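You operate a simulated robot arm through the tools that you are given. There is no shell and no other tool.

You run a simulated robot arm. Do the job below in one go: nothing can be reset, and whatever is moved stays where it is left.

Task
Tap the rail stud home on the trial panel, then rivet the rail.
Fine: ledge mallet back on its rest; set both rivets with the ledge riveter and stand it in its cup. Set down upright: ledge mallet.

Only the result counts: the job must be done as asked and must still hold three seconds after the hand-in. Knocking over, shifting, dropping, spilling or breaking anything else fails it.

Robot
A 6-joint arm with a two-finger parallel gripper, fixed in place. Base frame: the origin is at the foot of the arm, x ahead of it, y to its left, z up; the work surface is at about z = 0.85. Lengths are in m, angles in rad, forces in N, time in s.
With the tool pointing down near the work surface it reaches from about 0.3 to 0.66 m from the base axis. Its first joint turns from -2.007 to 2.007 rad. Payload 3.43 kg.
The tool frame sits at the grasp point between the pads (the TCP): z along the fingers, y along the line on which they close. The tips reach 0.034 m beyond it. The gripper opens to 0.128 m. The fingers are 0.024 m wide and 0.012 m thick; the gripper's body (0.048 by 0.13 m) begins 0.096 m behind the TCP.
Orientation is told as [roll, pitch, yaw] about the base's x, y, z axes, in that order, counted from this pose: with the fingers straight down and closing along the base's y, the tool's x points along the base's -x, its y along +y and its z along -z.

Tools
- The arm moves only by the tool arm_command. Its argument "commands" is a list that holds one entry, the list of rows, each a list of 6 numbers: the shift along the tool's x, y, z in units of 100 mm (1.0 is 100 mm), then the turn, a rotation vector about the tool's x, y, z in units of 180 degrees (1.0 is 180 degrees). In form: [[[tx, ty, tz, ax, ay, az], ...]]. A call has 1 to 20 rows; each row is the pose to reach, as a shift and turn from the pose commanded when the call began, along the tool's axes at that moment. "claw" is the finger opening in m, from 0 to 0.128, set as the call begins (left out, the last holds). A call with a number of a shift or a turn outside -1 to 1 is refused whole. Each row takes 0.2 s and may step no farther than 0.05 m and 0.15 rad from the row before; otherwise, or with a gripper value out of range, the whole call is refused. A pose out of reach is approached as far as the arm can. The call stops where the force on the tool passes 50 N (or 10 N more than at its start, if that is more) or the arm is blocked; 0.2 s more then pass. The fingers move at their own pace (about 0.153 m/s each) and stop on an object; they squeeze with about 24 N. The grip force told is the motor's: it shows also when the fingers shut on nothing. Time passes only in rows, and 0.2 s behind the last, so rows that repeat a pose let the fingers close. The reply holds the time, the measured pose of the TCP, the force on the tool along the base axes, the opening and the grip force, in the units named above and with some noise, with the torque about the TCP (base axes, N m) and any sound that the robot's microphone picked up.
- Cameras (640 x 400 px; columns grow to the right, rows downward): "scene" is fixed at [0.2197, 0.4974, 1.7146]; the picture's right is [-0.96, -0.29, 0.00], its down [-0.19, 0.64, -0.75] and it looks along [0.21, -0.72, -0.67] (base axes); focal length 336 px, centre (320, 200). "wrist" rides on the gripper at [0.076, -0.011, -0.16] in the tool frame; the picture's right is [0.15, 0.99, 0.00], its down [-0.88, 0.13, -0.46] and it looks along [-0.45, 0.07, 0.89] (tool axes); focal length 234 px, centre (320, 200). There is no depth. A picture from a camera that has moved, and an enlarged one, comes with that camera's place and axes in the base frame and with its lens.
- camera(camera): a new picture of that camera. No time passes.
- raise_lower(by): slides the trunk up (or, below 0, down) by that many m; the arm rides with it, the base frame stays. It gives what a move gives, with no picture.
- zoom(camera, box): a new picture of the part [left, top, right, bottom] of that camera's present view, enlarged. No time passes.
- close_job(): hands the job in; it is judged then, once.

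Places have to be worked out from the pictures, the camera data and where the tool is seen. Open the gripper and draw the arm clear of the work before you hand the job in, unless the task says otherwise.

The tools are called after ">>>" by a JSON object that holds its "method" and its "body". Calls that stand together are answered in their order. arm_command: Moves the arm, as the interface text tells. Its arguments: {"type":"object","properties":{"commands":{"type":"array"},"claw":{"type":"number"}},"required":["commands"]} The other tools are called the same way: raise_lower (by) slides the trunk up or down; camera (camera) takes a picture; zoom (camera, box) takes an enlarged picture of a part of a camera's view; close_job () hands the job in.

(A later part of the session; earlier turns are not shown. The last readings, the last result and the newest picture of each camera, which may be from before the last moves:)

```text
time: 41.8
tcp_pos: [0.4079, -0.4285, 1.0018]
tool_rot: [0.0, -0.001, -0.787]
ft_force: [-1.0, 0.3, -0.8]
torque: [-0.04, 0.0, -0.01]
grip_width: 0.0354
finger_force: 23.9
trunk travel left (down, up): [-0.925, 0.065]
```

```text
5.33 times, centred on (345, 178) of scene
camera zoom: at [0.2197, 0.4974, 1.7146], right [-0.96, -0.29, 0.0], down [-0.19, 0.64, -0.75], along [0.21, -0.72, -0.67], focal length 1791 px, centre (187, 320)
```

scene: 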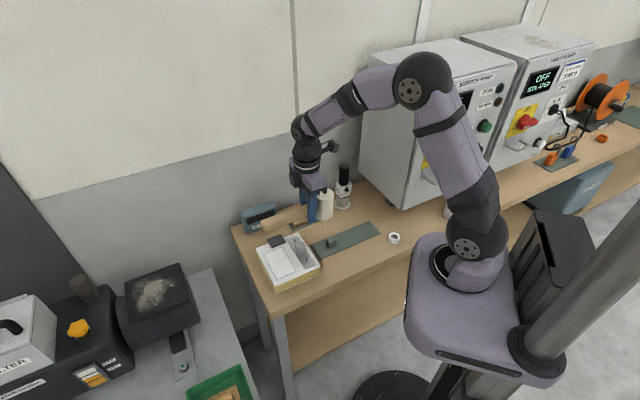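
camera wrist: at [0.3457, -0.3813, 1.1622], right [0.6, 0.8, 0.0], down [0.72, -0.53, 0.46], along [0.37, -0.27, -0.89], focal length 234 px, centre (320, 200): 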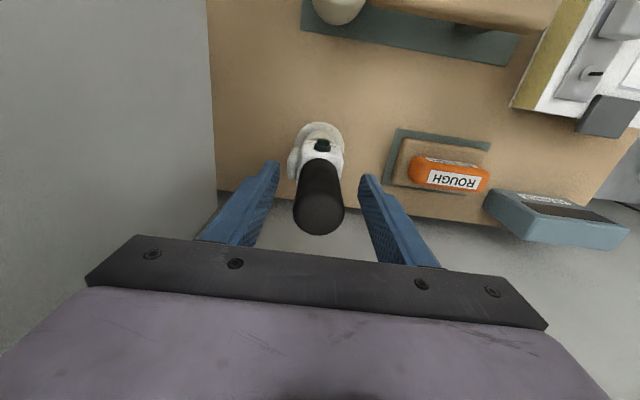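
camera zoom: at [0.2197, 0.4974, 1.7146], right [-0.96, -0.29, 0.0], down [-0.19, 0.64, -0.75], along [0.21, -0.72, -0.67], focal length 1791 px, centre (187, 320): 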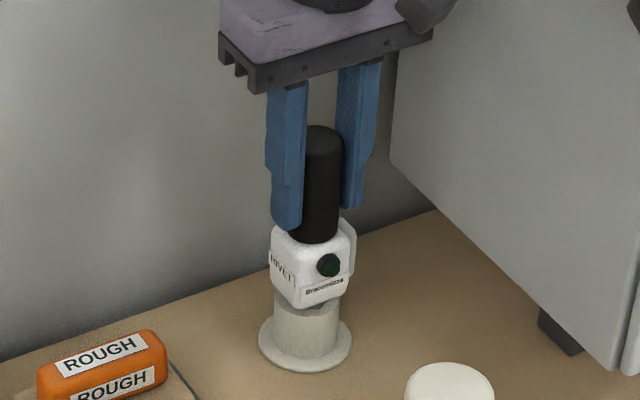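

Gripped at 35 mm with 24 N. Pick pose is about (0.4077, -0.4277, 1.002). I'll lift straight up out of the cup.

>>> {"method": "arm_command", "body": {"commands": [[[0, 0, -0.1, 0, 0, 0], [0, 0, -0.3, 0, 0, 0], [0, 0, -0.5, 0, 0, 0], [0, 0, -0.75, 0, 0, 0], [0, 0, -1.0, 0, 0, 0]]]}}

>>> {"method": "zoom", "body": {"camera": "scene", "box": [305, 120, 385, 210]}}

>>> {"method": "camera", "body": {"camera": "wrist"}}

```text
time: 43.0
tcp_pos: [0.4077, -0.4275, 1.103]
tool_rot: [0.0, 0.0, -0.786]
ft_force: [0.1, -0.6, -4.8]
torque: [0.02, 0.04, 0.03]
grip_width: 0.0355
finger_force: 24.0
trunk travel left (down, up): [-0.925, 0.065]
```

```text
4.44 times, centred on (345, 165) of scene
camera zoom: at [0.2197, 0.4974, 1.7146], right [-0.96, -0.29, 0.0], down [-0.19, 0.64, -0.75], along [0.21, -0.72, -0.67], focal length 1492 px, centre (209, 356)
```

zoom: 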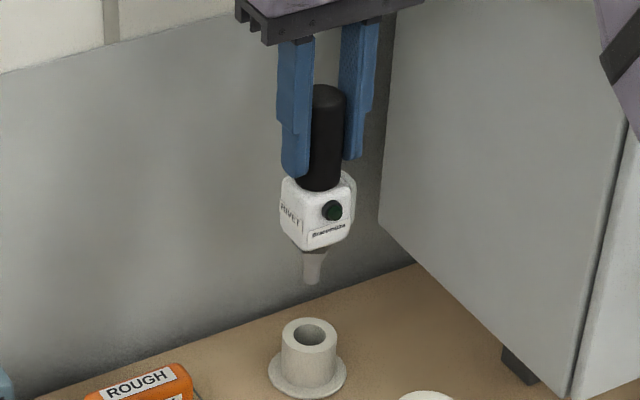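

```text
taken
camera wrist: at [0.3468, -0.3811, 1.2614], right [0.6, 0.8, 0.0], down [0.72, -0.53, 0.46], along [0.37, -0.27, -0.89], focal length 234 px, centre (320, 200)
```

wrist: 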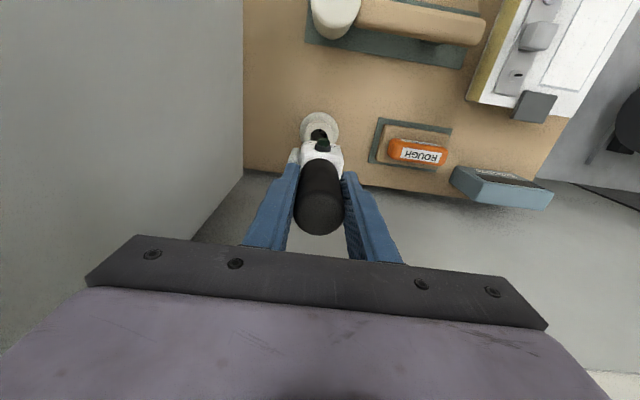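

The riveter is out of the cup, and I can see the nose. I'll zoom to measure nose-tip offset below the TCP and check it hangs vertical.

>>> {"method": "zoom", "body": {"camera": "scene", "box": [330, 130, 365, 190]}}

>>> {"method": "zoom", "body": {"camera": "wrist", "box": [270, 100, 370, 220]}}

>>> {"method": "zoom", "body": {"camera": "scene", "box": [338, 170, 358, 185]}}

```text
6.67 times, centred on (348, 160) of scene
camera zoom: at [0.2197, 0.4974, 1.7146], right [-0.96, -0.29, 0.0], down [-0.19, 0.64, -0.75], along [0.21, -0.72, -0.67], focal length 2238 px, centre (137, 467)
```

zoom: 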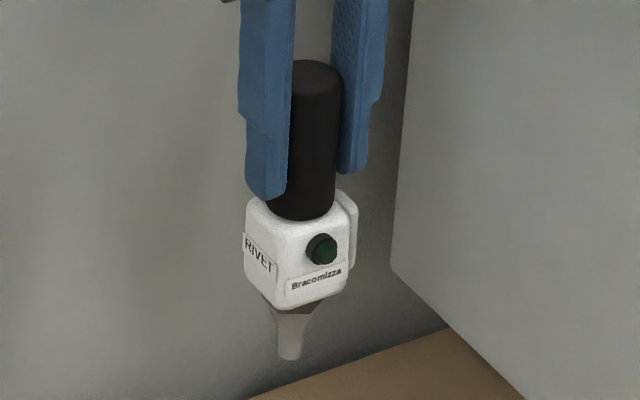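

```text
3.33 times, centred on (320, 160) of wrist
camera zoom: at [0.3468, -0.3811, 1.2614], right [0.6, 0.8, 0.0], down [0.72, -0.53, 0.46], along [0.37, -0.27, -0.89], focal length 781 px, centre (320, 333)
```

zoom: 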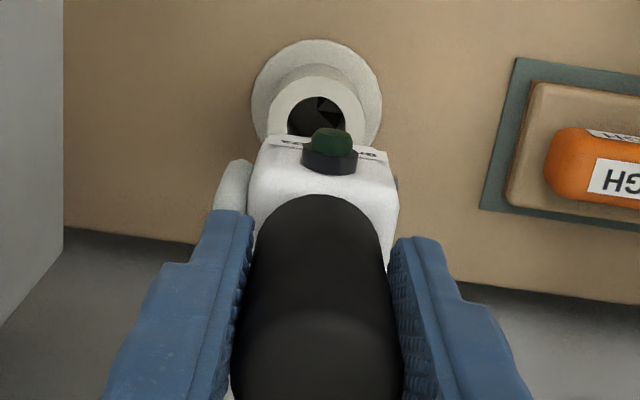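

```text
16.00 times, centred on (348, 178) of scene
camera zoom: at [0.2197, 0.4974, 1.7146], right [-0.96, -0.29, 0.0], down [-0.19, 0.64, -0.75], along [0.21, -0.72, -0.67], focal length 5372 px, centre (-128, 560)
```

zoom: 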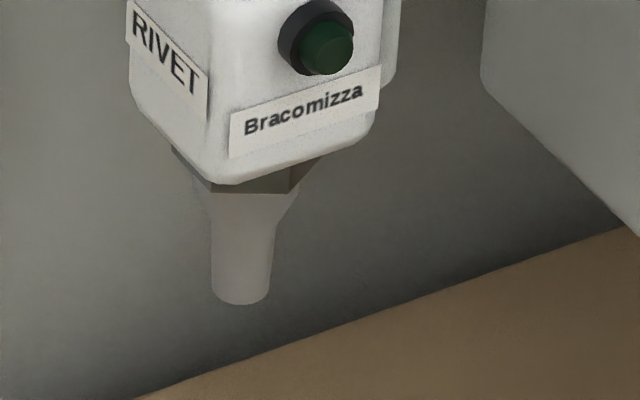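

The nose tip is about 0.146 m below the TCP and the tool hangs vertical. I'll raise a bit and carry it over towards rivet A (about (0.440, -0.101)), keeping the nose near z = 0.99.

>>> {"method": "arm_command", "body": {"commands": [[[0, 0, -0.3, 0, 0, 0], [0.15, 0.2, -0.4, 0, 0, 0], [0.4, 0.5, -0.4, 0, 0, 0], [0.69, 0.84, -0.4, 0, 0, 0]]]}}

>>> {"method": "arm_command", "body": {"commands": [[[0.2, 0.25, 0, 0, 0, 0], [0.45, 0.55, 0, 0, 0, 0], [0.69, 0.84, 0, 0, 0, 0]]]}}

>>> {"method": "arm_command", "body": {"commands": [[[0.2, 0.25, 0, 0, 0, 0], [0.45, 0.55, 0, 0, 0, 0], [0.69, 0.84, 0, 0, 0, 0]]]}}

>>> {"method": "camera", "body": {"camera": "scene"}}

>>> {"method": "zoom", "body": {"camera": "scene", "box": [270, 180, 350, 280]}}

>>> {"method": "camera", "body": {"camera": "wrist"}}

```text
time: 44.0
tcp_pos: [0.4181, -0.3152, 1.1435]
tool_rot: [-0.002, -0.003, -0.785]
ft_force: [-1.5, 1.2, -6.0]
torque: [-0.01, -0.01, 0.02]
grip_width: 0.0357
finger_force: 23.8
trunk travel left (down, up): [-0.925, 0.065]
```

```text
time: 44.8
tcp_pos: [0.431, -0.2071, 1.1407]
tool_rot: [-0.003, 0.0, -0.786]
ft_force: [-0.4, 0.6, -5.0]
torque: [-0.02, 0.02, -0.02]
grip_width: 0.0358
finger_force: 23.6
trunk travel left (down, up): [-0.925, 0.065]
```

```text
time: 45.6
tcp_pos: [0.4406, -0.1024, 1.1438]
tool_rot: [-0.002, -0.001, -0.785]
ft_force: [0.4, 0.6, -6.0]
torque: [0.02, 0.01, -0.01]
grip_width: 0.0356
finger_force: 23.8
trunk travel left (down, up): [-0.925, 0.065]
```

```text
taken
```

scene: 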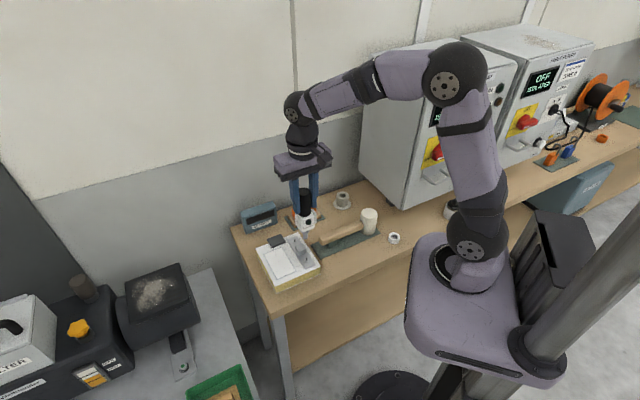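

```text
4.00 times, centred on (310, 230) of scene
camera zoom: at [0.2197, 0.4974, 1.7146], right [-0.96, -0.29, 0.0], down [-0.19, 0.64, -0.75], along [0.21, -0.72, -0.67], focal length 1343 px, centre (360, 80)
```

zoom: 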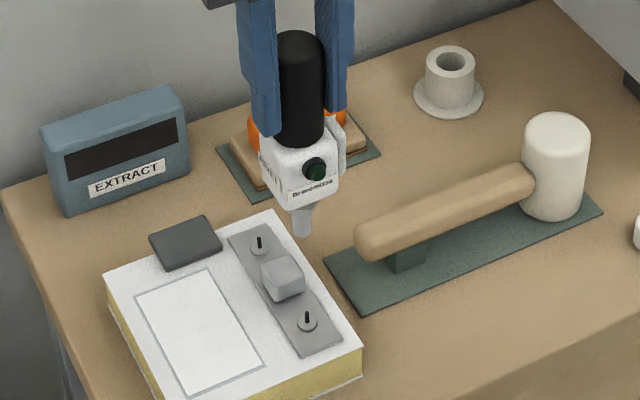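

```text
taken
camera wrist: at [0.3793, -0.0555, 1.3034], right [0.6, 0.8, 0.0], down [0.72, -0.53, 0.46], along [0.37, -0.27, -0.89], focal length 234 px, centre (320, 200)
```

wrist: 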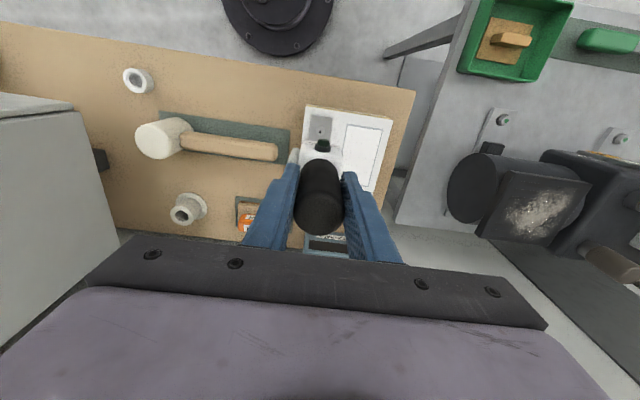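

Rivet A is visible just ahead of the tool body in the wrist view; I'll zoom both cameras to check the nose against the mandrel.

>>> {"method": "zoom", "body": {"camera": "wrist", "box": [280, 90, 370, 160]}}

>>> {"method": "zoom", "body": {"camera": "scene", "box": [285, 225, 325, 270]}}

```text
5.71 times, centred on (325, 125) of wrist
camera zoom: at [0.3793, -0.0555, 1.3034], right [0.6, 0.8, 0.0], down [0.72, -0.53, 0.46], along [0.37, -0.27, -0.89], focal length 1338 px, centre (291, 629)
```

zoom: 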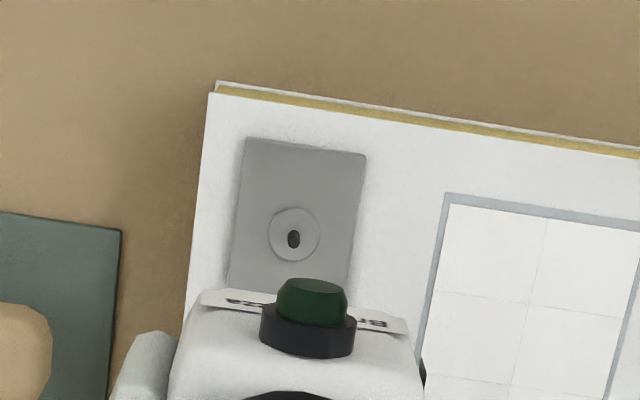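

```text
8.89 times, centred on (305, 248) of scene
camera zoom: at [0.2197, 0.4974, 1.7146], right [-0.96, -0.29, 0.0], down [-0.19, 0.64, -0.75], along [0.21, -0.72, -0.67], focal length 2984 px, centre (453, -222)
```

zoom: 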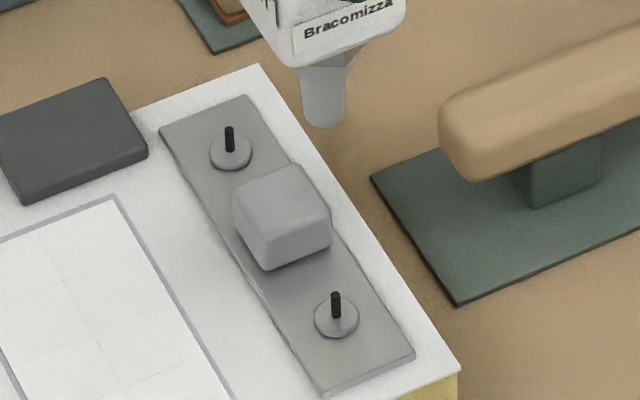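

Nose and rivet A are aligned within about 2 mm. I'll lower 65 mm, keeping clear above the mandrel, and check relative alignment closely.

>>> {"method": "arm_command", "body": {"commands": [[[0, 0, 0.25, 0, 0, 0], [0, 0, 0.5, 0, 0, 0], [0, 0, 0.65, 0, 0, 0], [0, 0, 0.65, 0, 0, 0]]]}}

>>> {"method": "zoom", "body": {"camera": "scene", "box": [290, 230, 325, 270]}}

>>> {"method": "zoom", "body": {"camera": "wrist", "box": [280, 90, 370, 160]}}

```text
time: 46.6
tcp_pos: [0.4407, -0.1046, 1.0776]
tool_rot: [0.001, 0.0, -0.786]
ft_force: [0.5, 0.3, -6.1]
torque: [0.03, 0.01, 0.02]
grip_width: 0.0355
finger_force: 24.4
trunk travel left (down, up): [-0.925, 0.065]
```

```text
10.00 times, centred on (308, 250) of scene
camera zoom: at [0.2197, 0.4974, 1.7146], right [-0.96, -0.29, 0.0], down [-0.19, 0.64, -0.75], along [0.21, -0.72, -0.67], focal length 3358 px, centre (445, -300)
```

zoom: 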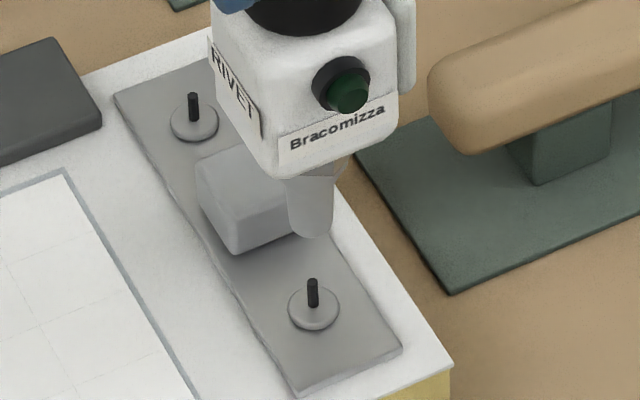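

```text
5.71 times, centred on (325, 125) of wrist
camera zoom: at [0.3787, -0.0585, 1.237], right [0.6, 0.8, 0.0], down [0.72, -0.53, 0.46], along [0.37, -0.27, -0.89], focal length 1338 px, centre (291, 629)
```

zoom: 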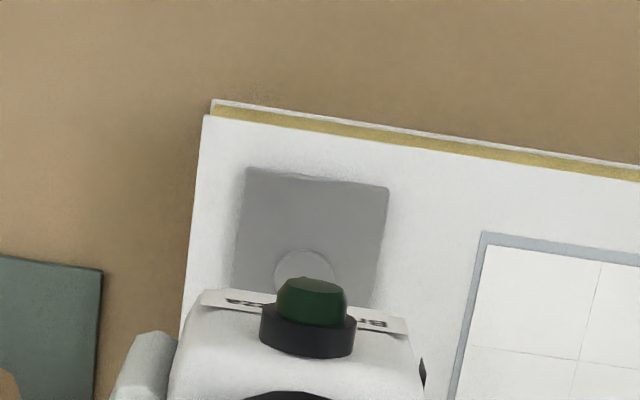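

Accounting for the nose rim, both cameras agree the rivet lies about 5 mm in +y from the nose axis. I'll shift by that, lower 10 mm, and recheck.

>>> {"method": "arm_command", "body": {"commands": [[[0.02, 0.016, 0, 0, 0, 0], [0.039, 0.032, 0.05, 0, 0, 0], [0.039, 0.032, 0.1, 0, 0, 0], [0.039, 0.032, 0.1, 0, 0, 0], [0.039, 0.032, 0.1, 0, 0, 0]]]}}

>>> {"method": "zoom", "body": {"camera": "scene", "box": [295, 240, 320, 265]}}

>>> {"method": "zoom", "body": {"camera": "wrist", "box": [280, 90, 370, 160]}}

```text
time: 47.8
tcp_pos: [0.4397, -0.0994, 1.0687]
tool_rot: [0.001, 0.001, -0.786]
ft_force: [0.8, -0.5, -6.4]
torque: [0.05, 0.01, -0.01]
grip_width: 0.0354
finger_force: 24.3
trunk travel left (down, up): [-0.925, 0.065]
```

```text
16.00 times, centred on (308, 252) of scene
camera zoom: at [0.2197, 0.4974, 1.7146], right [-0.96, -0.29, 0.0], down [-0.19, 0.64, -0.75], along [0.21, -0.72, -0.67], focal length 5372 px, centre (520, -640)
```

zoom: 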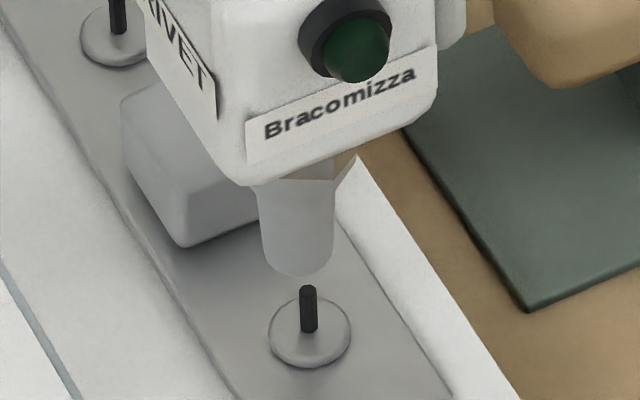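

```text
5.71 times, centred on (325, 125) of wrist
camera zoom: at [0.3788, -0.0531, 1.2273], right [0.6, 0.8, 0.0], down [0.72, -0.53, 0.46], along [0.37, -0.27, -0.89], focal length 1338 px, centre (291, 629)
```

zoom: 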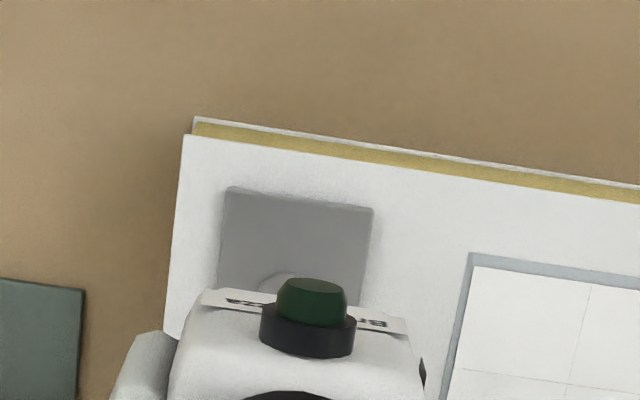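

Scene view says the rivet is about 1.5 mm in -x from the nose axis, with y now aligned. I'll make that fine shift, lower another 5 mm and look at higher zoom.

>>> {"method": "arm_command", "body": {"commands": [[[0.0085, -0.0113, 0.0, 0, 0, 0], [0.0085, -0.0113, 0.05, 0, 0, 0], [0.0085, -0.0113, 0.05, 0, 0, 0], [0.0085, -0.0113, 0.05, 0, 0, 0]]]}}

>>> {"method": "zoom", "body": {"camera": "scene", "box": [300, 245, 315, 265]}}

```text
time: 48.8
tcp_pos: [0.4379, -0.1001, 1.0617]
tool_rot: [0.001, 0.0, -0.786]
ft_force: [0.0, 0.7, -4.3]
torque: [-0.03, 0.02, -0.01]
grip_width: 0.0357
finger_force: 23.9
trunk travel left (down, up): [-0.925, 0.065]
```

```text
16.00 times, centred on (308, 255) of scene
camera zoom: at [0.2197, 0.4974, 1.7146], right [-0.96, -0.29, 0.0], down [-0.19, 0.64, -0.75], along [0.21, -0.72, -0.67], focal length 5372 px, centre (520, -680)
```

zoom: 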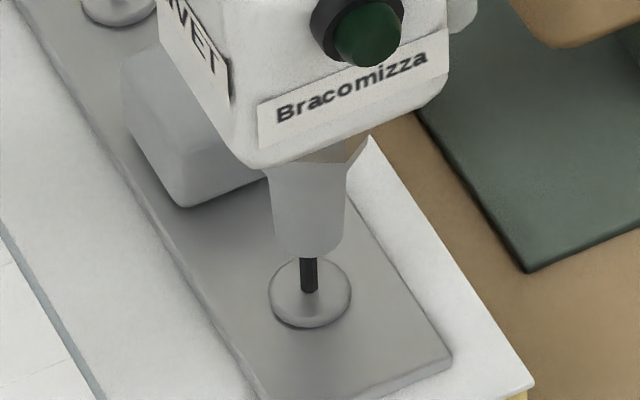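

Now the nose and mandrel line up in the picture (within ~0.5 mm). I'll lower 4 mm more to just engage the mandrel tip and recheck.

>>> {"method": "arm_command", "body": {"commands": [[[0, 0, 0.02, 0, 0, 0], [0, 0, 0.04, 0, 0, 0], [0, 0, 0.04, 0, 0, 0]]]}}

>>> {"method": "zoom", "body": {"camera": "scene", "box": [300, 245, 315, 265]}}

```text
time: 49.6
tcp_pos: [0.4388, -0.0988, 1.0585]
tool_rot: [0.001, 0.0, -0.786]
ft_force: [0.5, 1.1, -5.8]
torque: [0.02, 0.01, 0.0]
grip_width: 0.0356
finger_force: 23.7
trunk travel left (down, up): [-0.925, 0.065]
```

```text
16.00 times, centred on (308, 255) of scene
camera zoom: at [0.2197, 0.4974, 1.7146], right [-0.96, -0.29, 0.0], down [-0.19, 0.64, -0.75], along [0.21, -0.72, -0.67], focal length 5372 px, centre (520, -680)
```

zoom: 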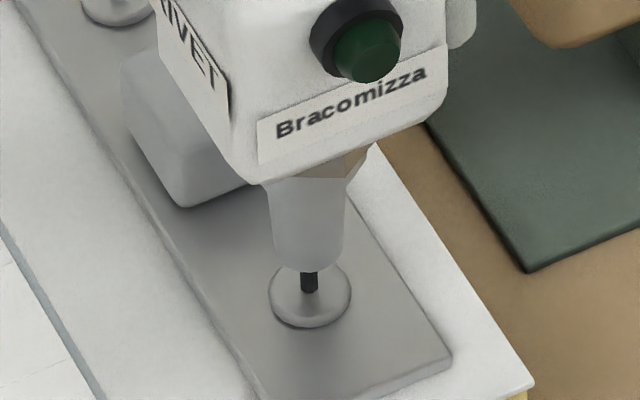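

Still aligned and free. I'll lower another 4 mm, watching the force.

>>> {"method": "arm_command", "body": {"commands": [[[0, 0, 0.02, 0, 0, 0], [0, 0, 0.04, 0, 0, 0], [0, 0, 0.04, 0, 0, 0]]]}}

>>> {"method": "zoom", "body": {"camera": "scene", "box": [300, 245, 315, 265]}}

```text
time: 50.4
tcp_pos: [0.4384, -0.0991, 1.0555]
tool_rot: [-0.001, -0.001, -0.785]
ft_force: [0.3, 0.6, -6.1]
torque: [0.01, 0.0, 0.01]
grip_width: 0.0358
finger_force: 24.1
trunk travel left (down, up): [-0.925, 0.065]
```

```text
16.00 times, centred on (308, 255) of scene
camera zoom: at [0.2197, 0.4974, 1.7146], right [-0.96, -0.29, 0.0], down [-0.19, 0.64, -0.75], along [0.21, -0.72, -0.67], focal length 5372 px, centre (520, -680)
```

zoom: 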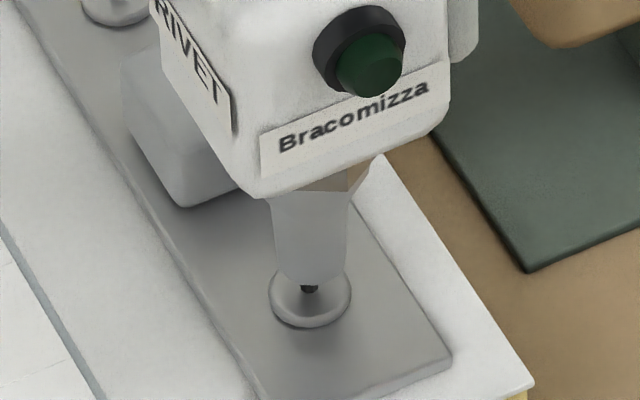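

No contact force; the mandrel is entering the nose. Lowering another 4 mm.

>>> {"method": "arm_command", "body": {"commands": [[[-0.003, 0.003, 0.02, 0, 0, 0], [-0.003, 0.003, 0.04, 0, 0, 0], [-0.003, 0.003, 0.04, 0, 0, 0]]]}}

>>> {"method": "zoom", "body": {"camera": "scene", "box": [300, 245, 315, 265]}}

```text
time: 51.2
tcp_pos: [0.438, -0.0995, 1.0503]
tool_rot: [0.0, 0.0, -0.784]
ft_force: [-0.5, -0.1, -4.8]
torque: [0.05, 0.03, 0.02]
grip_width: 0.0356
finger_force: 23.7
trunk travel left (down, up): [-0.925, 0.065]
```

```text
16.00 times, centred on (308, 255) of scene
camera zoom: at [0.2197, 0.4974, 1.7146], right [-0.96, -0.29, 0.0], down [-0.19, 0.64, -0.75], along [0.21, -0.72, -0.67], focal length 5372 px, centre (520, -680)
```

zoom: 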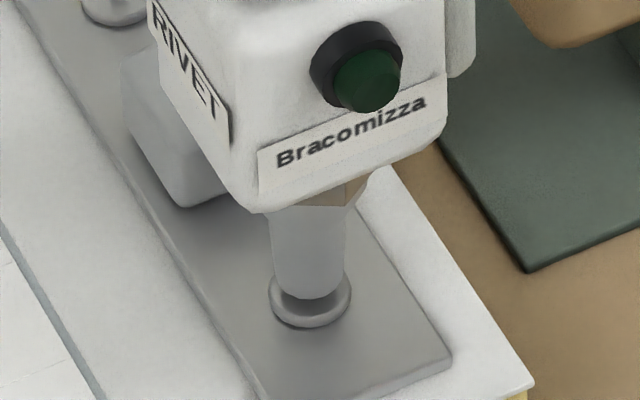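

Well centred within the flange with about 5–6 mm to go. I'll lower 4 mm more.

>>> {"method": "arm_command", "body": {"commands": [[[0, 0, 0.02, 0, 0, 0], [0, 0, 0.04, 0, 0, 0], [0, 0, 0.04, 0, 0, 0]]]}}

>>> {"method": "zoom", "body": {"camera": "scene", "box": [300, 245, 315, 265]}}

```text
time: 52.0
tcp_pos: [0.4387, -0.0995, 1.0469]
tool_rot: [-0.001, 0.001, -0.784]
ft_force: [0.0, 0.6, -1.4]
torque: [-0.06, 0.11, -0.03]
grip_width: 0.0361
finger_force: 23.9
trunk travel left (down, up): [-0.925, 0.065]
```

```text
16.00 times, centred on (308, 255) of scene
camera zoom: at [0.2197, 0.4974, 1.7146], right [-0.96, -0.29, 0.0], down [-0.19, 0.64, -0.75], along [0.21, -0.72, -0.67], focal length 5372 px, centre (520, -680)
```

zoom: 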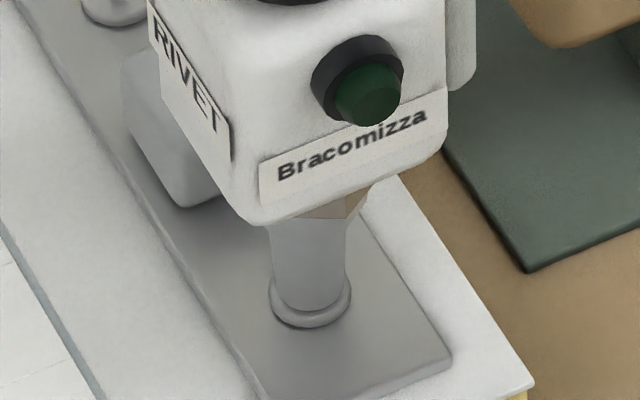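

Light contact now (about 4 N). I'll press down another 2 mm and listen for the riveter to act.

>>> {"method": "arm_command", "body": {"commands": [[[0, 0, 0.01, 0, 0, 0], [0, 0, 0.02, 0, 0, 0], [0, 0, 0.02, 0, 0, 0]]]}}

>>> {"method": "zoom", "body": {"camera": "scene", "box": [300, 245, 315, 265]}}

```text
time: 52.8
tcp_pos: [0.4388, -0.0996, 1.0473]
tool_rot: [0.002, -0.003, -0.784]
ft_force: [-2.9, -1.9, 19.3]
torque: [-0.38, 0.44, -0.03]
grip_width: 0.0357
finger_force: 24.6
trunk travel left (down, up): [-0.925, 0.065]
```

```text
16.00 times, centred on (308, 255) of scene
camera zoom: at [0.2197, 0.4974, 1.7146], right [-0.96, -0.29, 0.0], down [-0.19, 0.64, -0.75], along [0.21, -0.72, -0.67], focal length 5372 px, centre (520, -680)
```

zoom: 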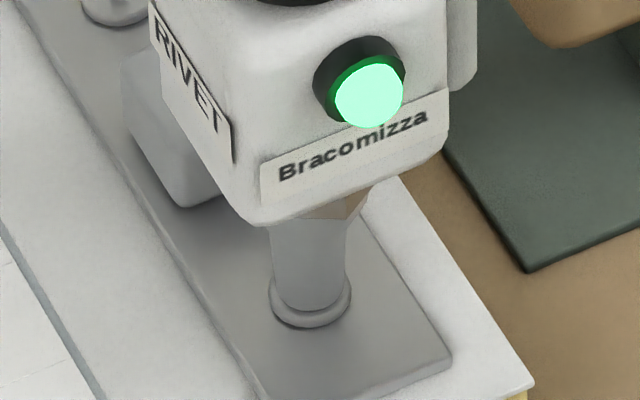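

The green light came on with about 25 N pressing, so the nose is seated. I'll hold here about a second and listen.

>>> {"method": "arm_command", "body": {"commands": [[[0, 0, 0, 0, 0, 0], [0, 0, 0, 0, 0, 0], [0, 0, 0, 0, 0, 0], [0, 0, 0, 0, 0, 0], [0, 0, 0, 0, 0, 0]]]}}

>>> {"method": "zoom", "body": {"camera": "scene", "box": [290, 225, 320, 265]}}

```text
time: 54.0
tcp_pos: [0.4386, -0.0986, 1.0465]
tool_rot: [0.004, -0.005, -0.785]
ft_force: [1.1, -4.5, 31.4]
torque: [-0.7, 0.09, 0.01]
grip_width: 0.0354
finger_force: 24.3
trunk travel left (down, up): [-0.925, 0.065]
```

```text
10.00 times, centred on (305, 245) of scene
camera zoom: at [0.2197, 0.4974, 1.7146], right [-0.96, -0.29, 0.0], down [-0.19, 0.64, -0.75], along [0.21, -0.72, -0.67], focal length 3358 px, centre (470, -250)
```

zoom: 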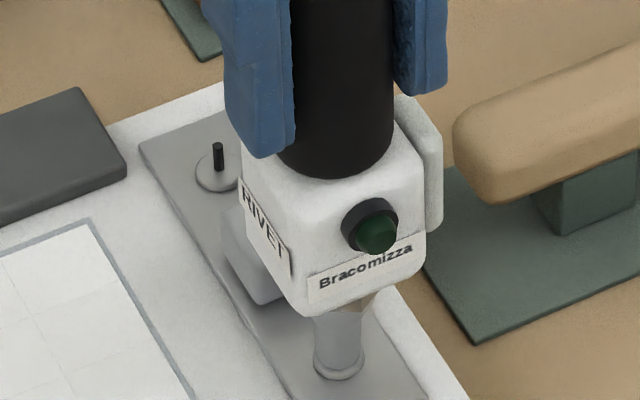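

The light went off again while force rose to about 31 N; the cycle may be complete. I'll lift off gently and inspect the rivet.

>>> {"method": "arm_command", "body": {"commands": [[[0, 0, -0.05, 0, 0, 0], [0, 0, -0.15, 0, 0, 0], [0, 0, -0.3, 0, 0, 0], [0, 0, -0.3, 0, 0, 0]]]}}

>>> {"method": "zoom", "body": {"camera": "scene", "box": [290, 225, 320, 265]}}

>>> {"method": "zoom", "body": {"camera": "scene", "box": [300, 245, 315, 265]}}

```text
time: 55.0
tcp_pos: [0.4387, -0.0985, 1.0753]
tool_rot: [-0.001, 0.001, -0.784]
ft_force: [0.7, -1.0, -5.8]
torque: [0.03, 0.06, 0.02]
grip_width: 0.0355
finger_force: 24.1
trunk travel left (down, up): [-0.925, 0.065]
```

```text
10.00 times, centred on (305, 245) of scene
camera zoom: at [0.2197, 0.4974, 1.7146], right [-0.96, -0.29, 0.0], down [-0.19, 0.64, -0.75], along [0.21, -0.72, -0.67], focal length 3358 px, centre (470, -250)
```

zoom: 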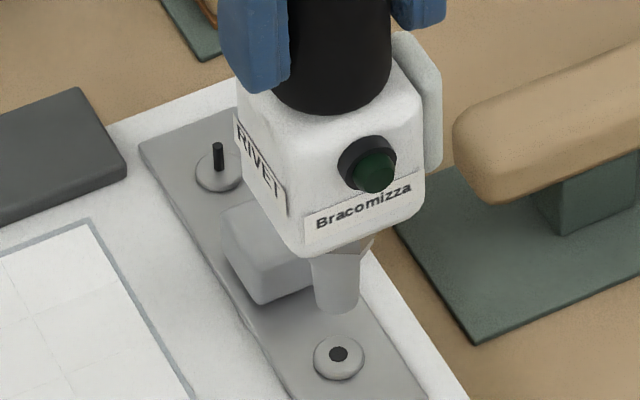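

```text
16.00 times, centred on (308, 255) of scene
camera zoom: at [0.2197, 0.4974, 1.7146], right [-0.96, -0.29, 0.0], down [-0.19, 0.64, -0.75], along [0.21, -0.72, -0.67], focal length 5372 px, centre (520, -680)
```

zoom: 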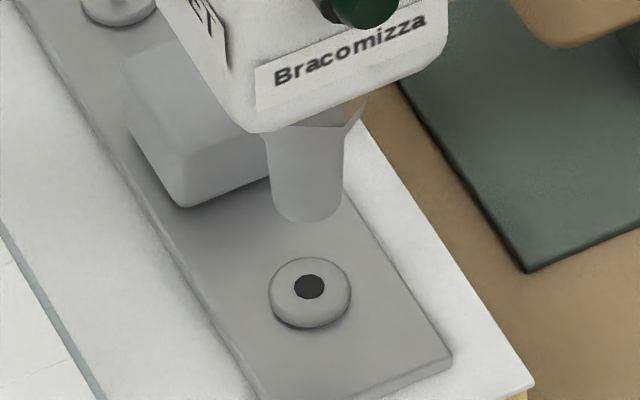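

Rivet A is set: the mandrel is gone and the head shows a closed centre. Rivet B is offset by about (0.0597, -0.0590), so I'll raise 20 mm and move along the rail past the stud.

>>> {"method": "arm_command", "body": {"commands": [[[0, 0, -0.2, 0, 0, 0], [-0.2, 0, -0.25, 0, 0, 0], [-0.45, 0, -0.25, 0, 0, 0], [-0.7, 0.0, -0.25, 0, 0, 0], [-0.839, 0.005, -0.25, 0, 0, 0], [-0.839, 0.005, -0.25, 0, 0, 0]]]}}

>>> {"method": "zoom", "body": {"camera": "scene", "box": [285, 215, 320, 260]}}

>>> {"method": "zoom", "body": {"camera": "wrist", "box": [280, 90, 370, 160]}}

```text
time: 56.4
tcp_pos: [0.4987, -0.1583, 1.1016]
tool_rot: [0.001, -0.002, -0.786]
ft_force: [0.1, -0.1, -5.6]
torque: [0.0, -0.01, 0.02]
grip_width: 0.0357
finger_force: 24.1
trunk travel left (down, up): [-0.925, 0.065]
```

```text
8.89 times, centred on (302, 238) of scene
camera zoom: at [0.2197, 0.4974, 1.7146], right [-0.96, -0.29, 0.0], down [-0.19, 0.64, -0.75], along [0.21, -0.72, -0.67], focal length 2984 px, centre (476, -133)
```

zoom: 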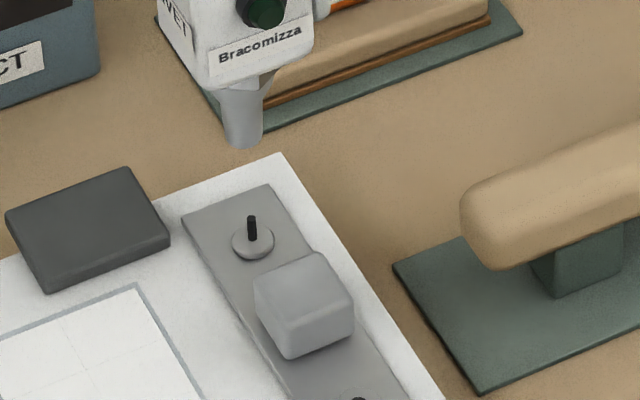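

```text
5.71 times, centred on (325, 125) of wrist
camera zoom: at [0.4368, -0.1112, 1.2607], right [0.6, 0.8, 0.0], down [0.72, -0.53, 0.46], along [0.37, -0.27, -0.89], focal length 1338 px, centre (291, 629)
```

zoom: 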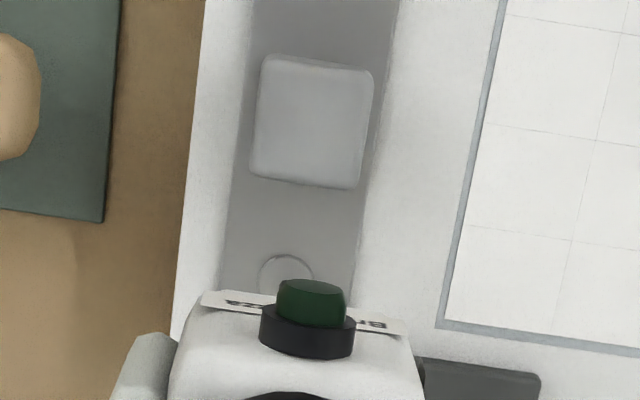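

Both cameras put the nose within 2–3 mm of rivet B. I'll lower 22 mm and measure more closely.

>>> {"method": "arm_command", "body": {"commands": [[[0.0, 0, 0.1, 0, 0, 0], [0, 0, 0.22, 0, 0, 0], [0, 0, 0.22, 0, 0, 0], [0, 0, 0.22, 0, 0, 0]]]}}

>>> {"method": "zoom", "body": {"camera": "scene", "box": [283, 225, 313, 250]}}

>>> {"method": "zoom", "body": {"camera": "wrist", "box": [280, 90, 370, 160]}}

```text
time: 57.4
tcp_pos: [0.499, -0.1582, 1.0774]
tool_rot: [0.0, 0.0, -0.785]
ft_force: [0.2, -0.1, -4.3]
torque: [-0.02, 0.0, 0.0]
grip_width: 0.0359
finger_force: 23.7
trunk travel left (down, up): [-0.925, 0.065]
```

```text
16.00 times, centred on (298, 238) of scene
camera zoom: at [0.2197, 0.4974, 1.7146], right [-0.96, -0.29, 0.0], down [-0.19, 0.64, -0.75], along [0.21, -0.72, -0.67], focal length 5372 px, centre (672, -400)
```

zoom: 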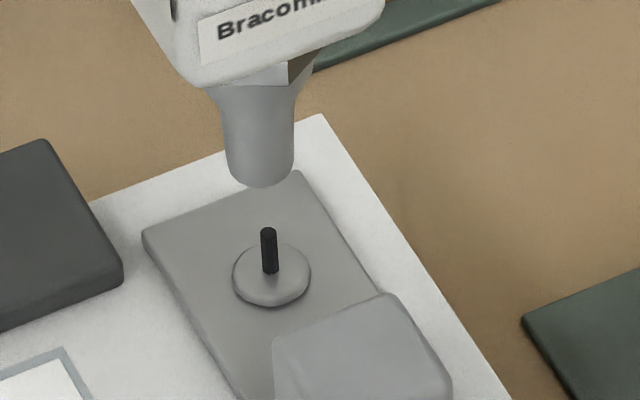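

```text
5.71 times, centred on (325, 125) of wrist
camera zoom: at [0.437, -0.1116, 1.2376], right [0.6, 0.8, 0.0], down [0.72, -0.53, 0.46], along [0.37, -0.27, -0.89], focal length 1338 px, centre (291, 629)
```

zoom: 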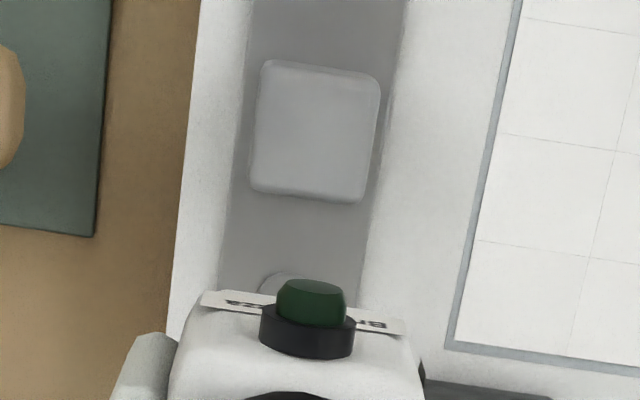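

Averaging the cues, rivet B lies about 1 mm in -y from the nose axis. I'll make that small shift and lower 12 mm to just above the mandrel tip.

>>> {"method": "arm_command", "body": {"commands": [[[-0.0064, -0.0092, 0.04, 0, 0, 0], [-0.0064, -0.0092, 0.12, 0, 0, 0], [-0.0064, -0.0092, 0.12, 0, 0, 0], [-0.0064, -0.0092, 0.12, 0, 0, 0]]]}}

>>> {"method": "zoom", "body": {"camera": "scene", "box": [288, 230, 308, 250]}}

```text
time: 58.4
tcp_pos: [0.4982, -0.1594, 1.0666]
tool_rot: [0.0, 0.001, -0.785]
ft_force: [-0.2, -0.7, -5.3]
torque: [0.0, 0.04, 0.01]
grip_width: 0.0354
finger_force: 24.2
trunk travel left (down, up): [-0.925, 0.065]
```

```text
16.00 times, centred on (298, 240) of scene
camera zoom: at [0.2197, 0.4974, 1.7146], right [-0.96, -0.29, 0.0], down [-0.19, 0.64, -0.75], along [0.21, -0.72, -0.67], focal length 5372 px, centre (672, -440)
```

zoom: 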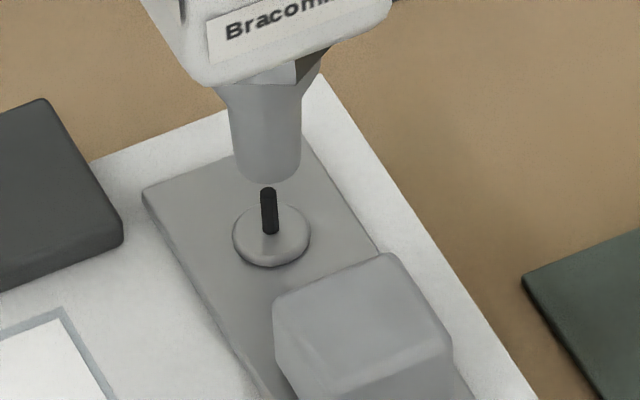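

The nose/rivet picture now matches the state that worked on rivet A. I'll lower 7 mm, then check.

>>> {"method": "arm_command", "body": {"commands": [[[0, 0, 0.03, 0, 0, 0], [0, 0, 0.07, 0, 0, 0], [0, 0, 0.07, 0, 0, 0]]]}}

>>> {"method": "zoom", "body": {"camera": "scene", "box": [288, 230, 308, 250]}}

```text
time: 59.2
tcp_pos: [0.4987, -0.1583, 1.0587]
tool_rot: [0.0, 0.002, -0.784]
ft_force: [0.5, 0.4, -5.4]
torque: [0.03, 0.03, -0.01]
grip_width: 0.0357
finger_force: 23.9
trunk travel left (down, up): [-0.925, 0.065]
```

```text
16.00 times, centred on (298, 240) of scene
camera zoom: at [0.2197, 0.4974, 1.7146], right [-0.96, -0.29, 0.0], down [-0.19, 0.64, -0.75], along [0.21, -0.72, -0.67], focal length 5372 px, centre (672, -440)
```

zoom: 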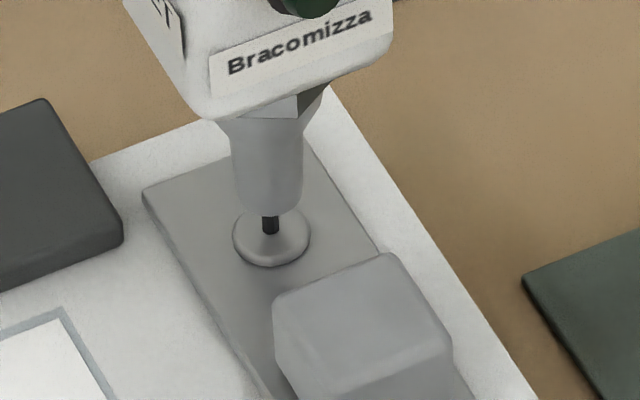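

Centred, no contact force. Lowering another 7 mm.

>>> {"method": "arm_command", "body": {"commands": [[[0, 0, 0.03, 0, 0, 0], [0, 0, 0.07, 0, 0, 0], [0, 0, 0.07, 0, 0, 0]]]}}

>>> {"method": "zoom", "body": {"camera": "scene", "box": [288, 230, 308, 250]}}

```text
time: 60.0
tcp_pos: [0.4981, -0.1591, 1.0504]
tool_rot: [0.0, 0.0, -0.786]
ft_force: [-0.2, -0.4, -5.3]
torque: [0.05, 0.01, 0.01]
grip_width: 0.0358
finger_force: 23.9
trunk travel left (down, up): [-0.925, 0.065]
```

```text
16.00 times, centred on (298, 240) of scene
camera zoom: at [0.2197, 0.4974, 1.7146], right [-0.96, -0.29, 0.0], down [-0.19, 0.64, -0.75], along [0.21, -0.72, -0.67], focal length 5372 px, centre (672, -440)
```

zoom: 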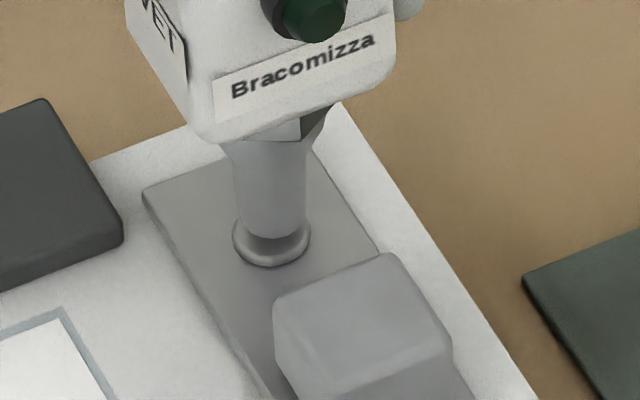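

Nicely centred over the flange. I'll lower 5 mm to contact.

>>> {"method": "arm_command", "body": {"commands": [[[0, 0, 0.03, 0, 0, 0], [0, 0, 0.05, 0, 0, 0], [0, 0, 0.05, 0, 0, 0]]]}}

>>> {"method": "zoom", "body": {"camera": "scene", "box": [288, 230, 308, 250]}}

```text
time: 60.8
tcp_pos: [0.4974, -0.1576, 1.0477]
tool_rot: [0.001, -0.001, -0.784]
ft_force: [0.5, 0.4, 3.7]
torque: [0.12, 0.01, 0.0]
grip_width: 0.0356
finger_force: 23.3
trunk travel left (down, up): [-0.925, 0.065]
```

```text
16.00 times, centred on (298, 240) of scene
camera zoom: at [0.2197, 0.4974, 1.7146], right [-0.96, -0.29, 0.0], down [-0.19, 0.64, -0.75], along [0.21, -0.72, -0.67], focal length 5372 px, centre (672, -440)
```

zoom: 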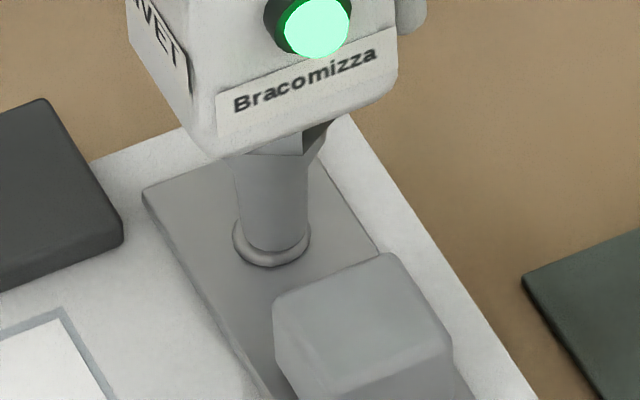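

The green light is on at about 9 N contact. I'll press 1.5 mm more and hold for over a second, as with rivet A.

>>> {"method": "arm_command", "body": {"commands": [[[0, 0, 0.01, 0, 0, 0], [0, 0, 0.015, 0, 0, 0], [0, 0, 0.015, 0, 0, 0], [0, 0, 0.015, 0, 0, 0], [0, 0, 0.015, 0, 0, 0], [0, 0, 0.015, 0, 0, 0], [0, 0, 0.015, 0, 0, 0]]]}}

>>> {"method": "zoom", "body": {"camera": "scene", "box": [288, 230, 308, 250]}}

```text
time: 62.4
tcp_pos: [0.4967, -0.1597, 1.0473]
tool_rot: [0.001, -0.006, -0.786]
ft_force: [2.4, 0.2, 23.3]
torque: [0.13, -0.44, 0.01]
grip_width: 0.0356
finger_force: 24.2
trunk travel left (down, up): [-0.925, 0.065]
```

```text
16.00 times, centred on (298, 240) of scene
camera zoom: at [0.2197, 0.4974, 1.7146], right [-0.96, -0.29, 0.0], down [-0.19, 0.64, -0.75], along [0.21, -0.72, -0.67], focal length 5372 px, centre (672, -440)
```

zoom: 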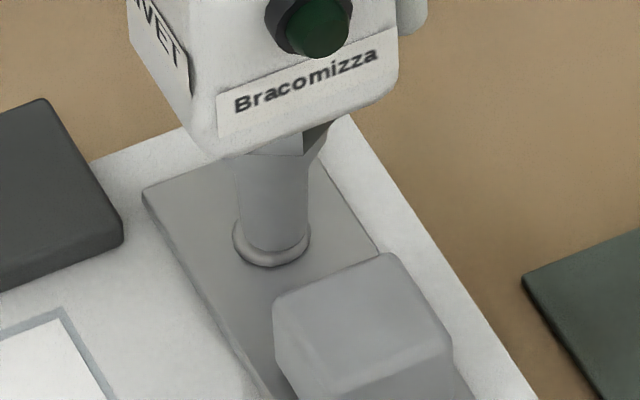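

The light went off again, so the cycle should be done. I'll lift off straight and inspect rivet B.

>>> {"method": "arm_command", "body": {"commands": [[[0, 0, -0.05, 0, 0, 0], [0, 0, -0.15, 0, 0, 0], [0, 0, -0.35, 0, 0, 0], [0, 0, -0.6, 0, 0, 0], [0, 0, -0.9, 0, 0, 0], [0, 0, -0.9, 0, 0, 0]]]}}

>>> {"method": "zoom", "body": {"camera": "scene", "box": [285, 220, 325, 270]}}

>>> {"method": "zoom", "body": {"camera": "scene", "box": [260, 150, 340, 260]}}

```text
time: 63.8
tcp_pos: [0.4991, -0.1582, 1.1352]
tool_rot: [0.001, 0.0, -0.786]
ft_force: [0.2, -1.1, -5.7]
torque: [0.02, 0.0, 0.03]
grip_width: 0.0356
finger_force: 24.4
trunk travel left (down, up): [-0.925, 0.065]
```

```text
8.00 times, centred on (305, 245) of scene
camera zoom: at [0.2197, 0.4974, 1.7146], right [-0.96, -0.29, 0.0], down [-0.19, 0.64, -0.75], along [0.21, -0.72, -0.67], focal length 2686 px, centre (440, -160)
```

zoom: 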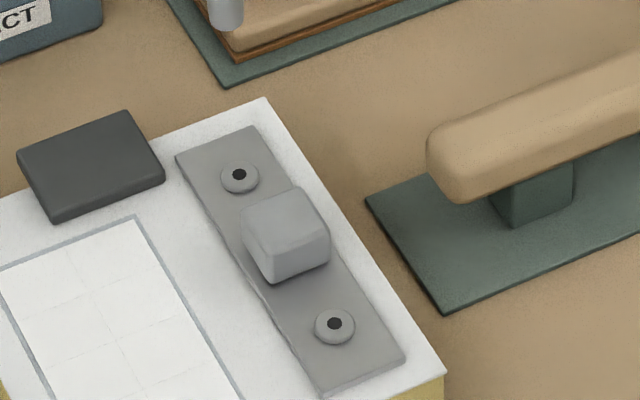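

```text
3.64 times, centred on (300, 205) of scene
camera zoom: at [0.2197, 0.4974, 1.7146], right [-0.96, -0.29, 0.0], down [-0.19, 0.64, -0.75], along [0.21, -0.72, -0.67], focal length 1221 px, centre (393, 182)
```

zoom: 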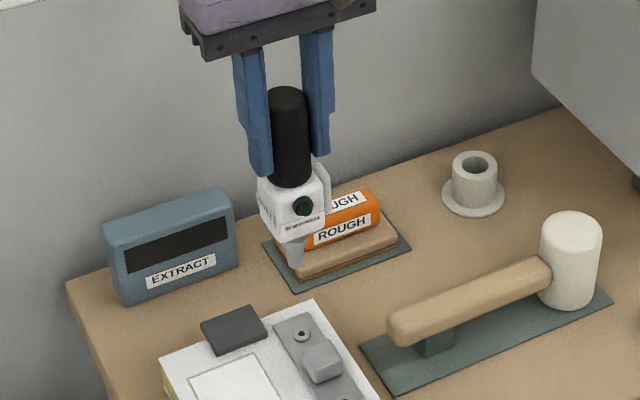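

Both rivets are set, and the mallet is still in place. Now I'll carry the riveter back over its cup by exactly reversing my commanded offsets (tx -1.269, ty -2.540 in total).

>>> {"method": "arm_command", "body": {"commands": [[[-0.1, -0.2, 0, 0, 0, 0], [-0.25, -0.5, 0, 0, 0, 0], [-0.423, -0.8465, 0, 0, 0, 0]]]}}

>>> {"method": "arm_command", "body": {"commands": [[[-0.14, -0.28, 0, 0, 0, 0], [-0.28, -0.56, 0, 0, 0, 0], [-0.423, -0.8465, 0, 0, 0, 0]]]}}

>>> {"method": "arm_command", "body": {"commands": [[[-0.14, -0.28, 0, 0, 0, 0], [-0.28, -0.56, 0, 0, 0, 0], [-0.4231, -0.8465, 0, 0, 0, 0], [-0.4231, -0.8465, 0, 0, 0, 0]]]}}

>>> {"method": "zoom", "body": {"camera": "scene", "box": [315, 140, 375, 215]}}

>>> {"method": "zoom", "body": {"camera": "wrist", "box": [270, 100, 370, 220]}}

```text
time: 64.6
tcp_pos: [0.4691, -0.2499, 1.1358]
tool_rot: [0.0, 0.002, -0.783]
ft_force: [0.1, 0.1, -5.2]
torque: [0.07, 0.02, 0.03]
grip_width: 0.0354
finger_force: 24.3
trunk travel left (down, up): [-0.925, 0.065]
```

```text
time: 65.4
tcp_pos: [0.4384, -0.339, 1.1357]
tool_rot: [0.002, 0.002, -0.783]
ft_force: [0.7, -0.7, -4.2]
torque: [0.03, 0.01, -0.02]
grip_width: 0.0356
finger_force: 24.2
trunk travel left (down, up): [-0.925, 0.065]
```

```text
time: 66.4
tcp_pos: [0.4071, -0.4286, 1.1356]
tool_rot: [0.001, 0.0, -0.784]
ft_force: [-0.4, 0.4, -5.6]
torque: [0.0, 0.03, -0.01]
grip_width: 0.0358
finger_force: 24.6
trunk travel left (down, up): [-0.925, 0.065]
```

```text
5.33 times, centred on (345, 178) of scene
camera zoom: at [0.2197, 0.4974, 1.7146], right [-0.96, -0.29, 0.0], down [-0.19, 0.64, -0.75], along [0.21, -0.72, -0.67], focal length 1791 px, centre (187, 320)
```

zoom: 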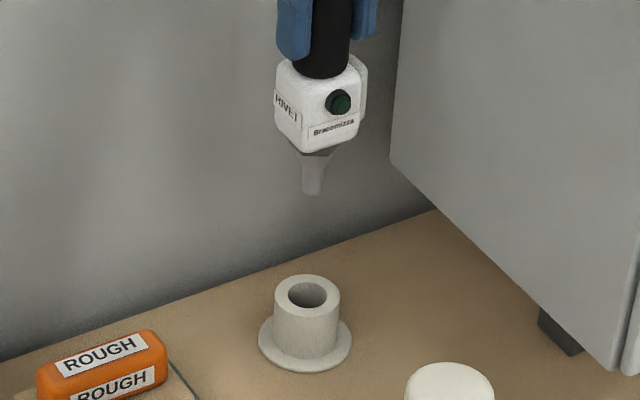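

```text
3.33 times, centred on (320, 160) of wrist
camera zoom: at [0.3462, -0.3819, 1.295], right [0.59, 0.8, 0.0], down [0.72, -0.53, 0.46], along [0.37, -0.27, -0.89], focal length 781 px, centre (320, 333)
```

zoom: 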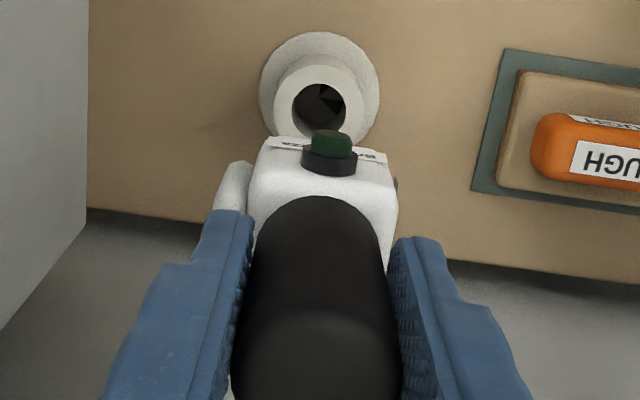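

The riveter hasn't shifted in the grip, and the nose is right above the cup bore. I'll lower 80 mm to just above the cup rim and check.

>>> {"method": "arm_command", "body": {"commands": [[[0, 0, 0.25, 0, 0, 0], [0, 0, 0.5, 0, 0, 0], [0, 0, 0.7, 0, 0, 0], [0, 0, 0.8, 0, 0, 0], [0, 0, 0.8, 0, 0, 0]]]}}

>>> {"method": "zoom", "body": {"camera": "scene", "box": [325, 155, 365, 205]}}

```text
time: 67.6
tcp_pos: [0.407, -0.429, 1.0562]
tool_rot: [-0.001, 0.0, -0.786]
ft_force: [-0.2, -0.9, -5.2]
torque: [0.02, 0.01, -0.02]
grip_width: 0.0357
finger_force: 24.0
trunk travel left (down, up): [-0.925, 0.065]
```

```text
8.00 times, centred on (345, 180) of scene
camera zoom: at [0.2197, 0.4974, 1.7146], right [-0.96, -0.29, 0.0], down [-0.19, 0.64, -0.75], along [0.21, -0.72, -0.67], focal length 2686 px, centre (120, 360)
```

zoom: 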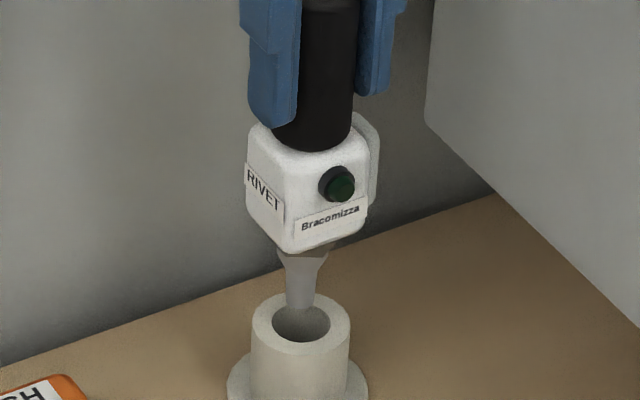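

Nose is centred over the bore. I'll lower it into the cup, slowing for the last millimetres.

>>> {"method": "arm_command", "body": {"commands": [[[0, 0, 0.12, 0, 0, 0], [0, 0, 0.24, 0, 0, 0], [0, 0, 0.36, 0, 0, 0], [0, 0, 0.44, 0, 0, 0], [0, 0, 0.48, 0, 0, 0], [0, 0, 0.48, 0, 0, 0]]]}}

>>> {"method": "zoom", "body": {"camera": "scene", "box": [325, 155, 365, 205]}}

```text
time: 69.0
tcp_pos: [0.4079, -0.4275, 1.0079]
tool_rot: [0.0, 0.0, -0.783]
ft_force: [0.3, 0.2, -5.9]
torque: [0.03, 0.02, -0.01]
grip_width: 0.0357
finger_force: 24.0
trunk travel left (down, up): [-0.925, 0.065]
```

```text
8.00 times, centred on (345, 180) of scene
camera zoom: at [0.2197, 0.4974, 1.7146], right [-0.96, -0.29, 0.0], down [-0.19, 0.64, -0.75], along [0.21, -0.72, -0.67], focal length 2686 px, centre (120, 360)
```

zoom: 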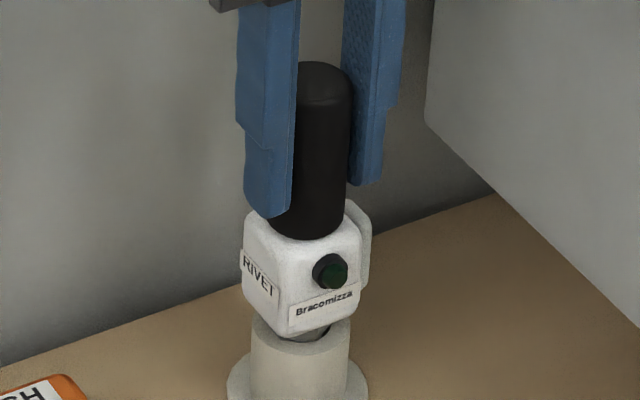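

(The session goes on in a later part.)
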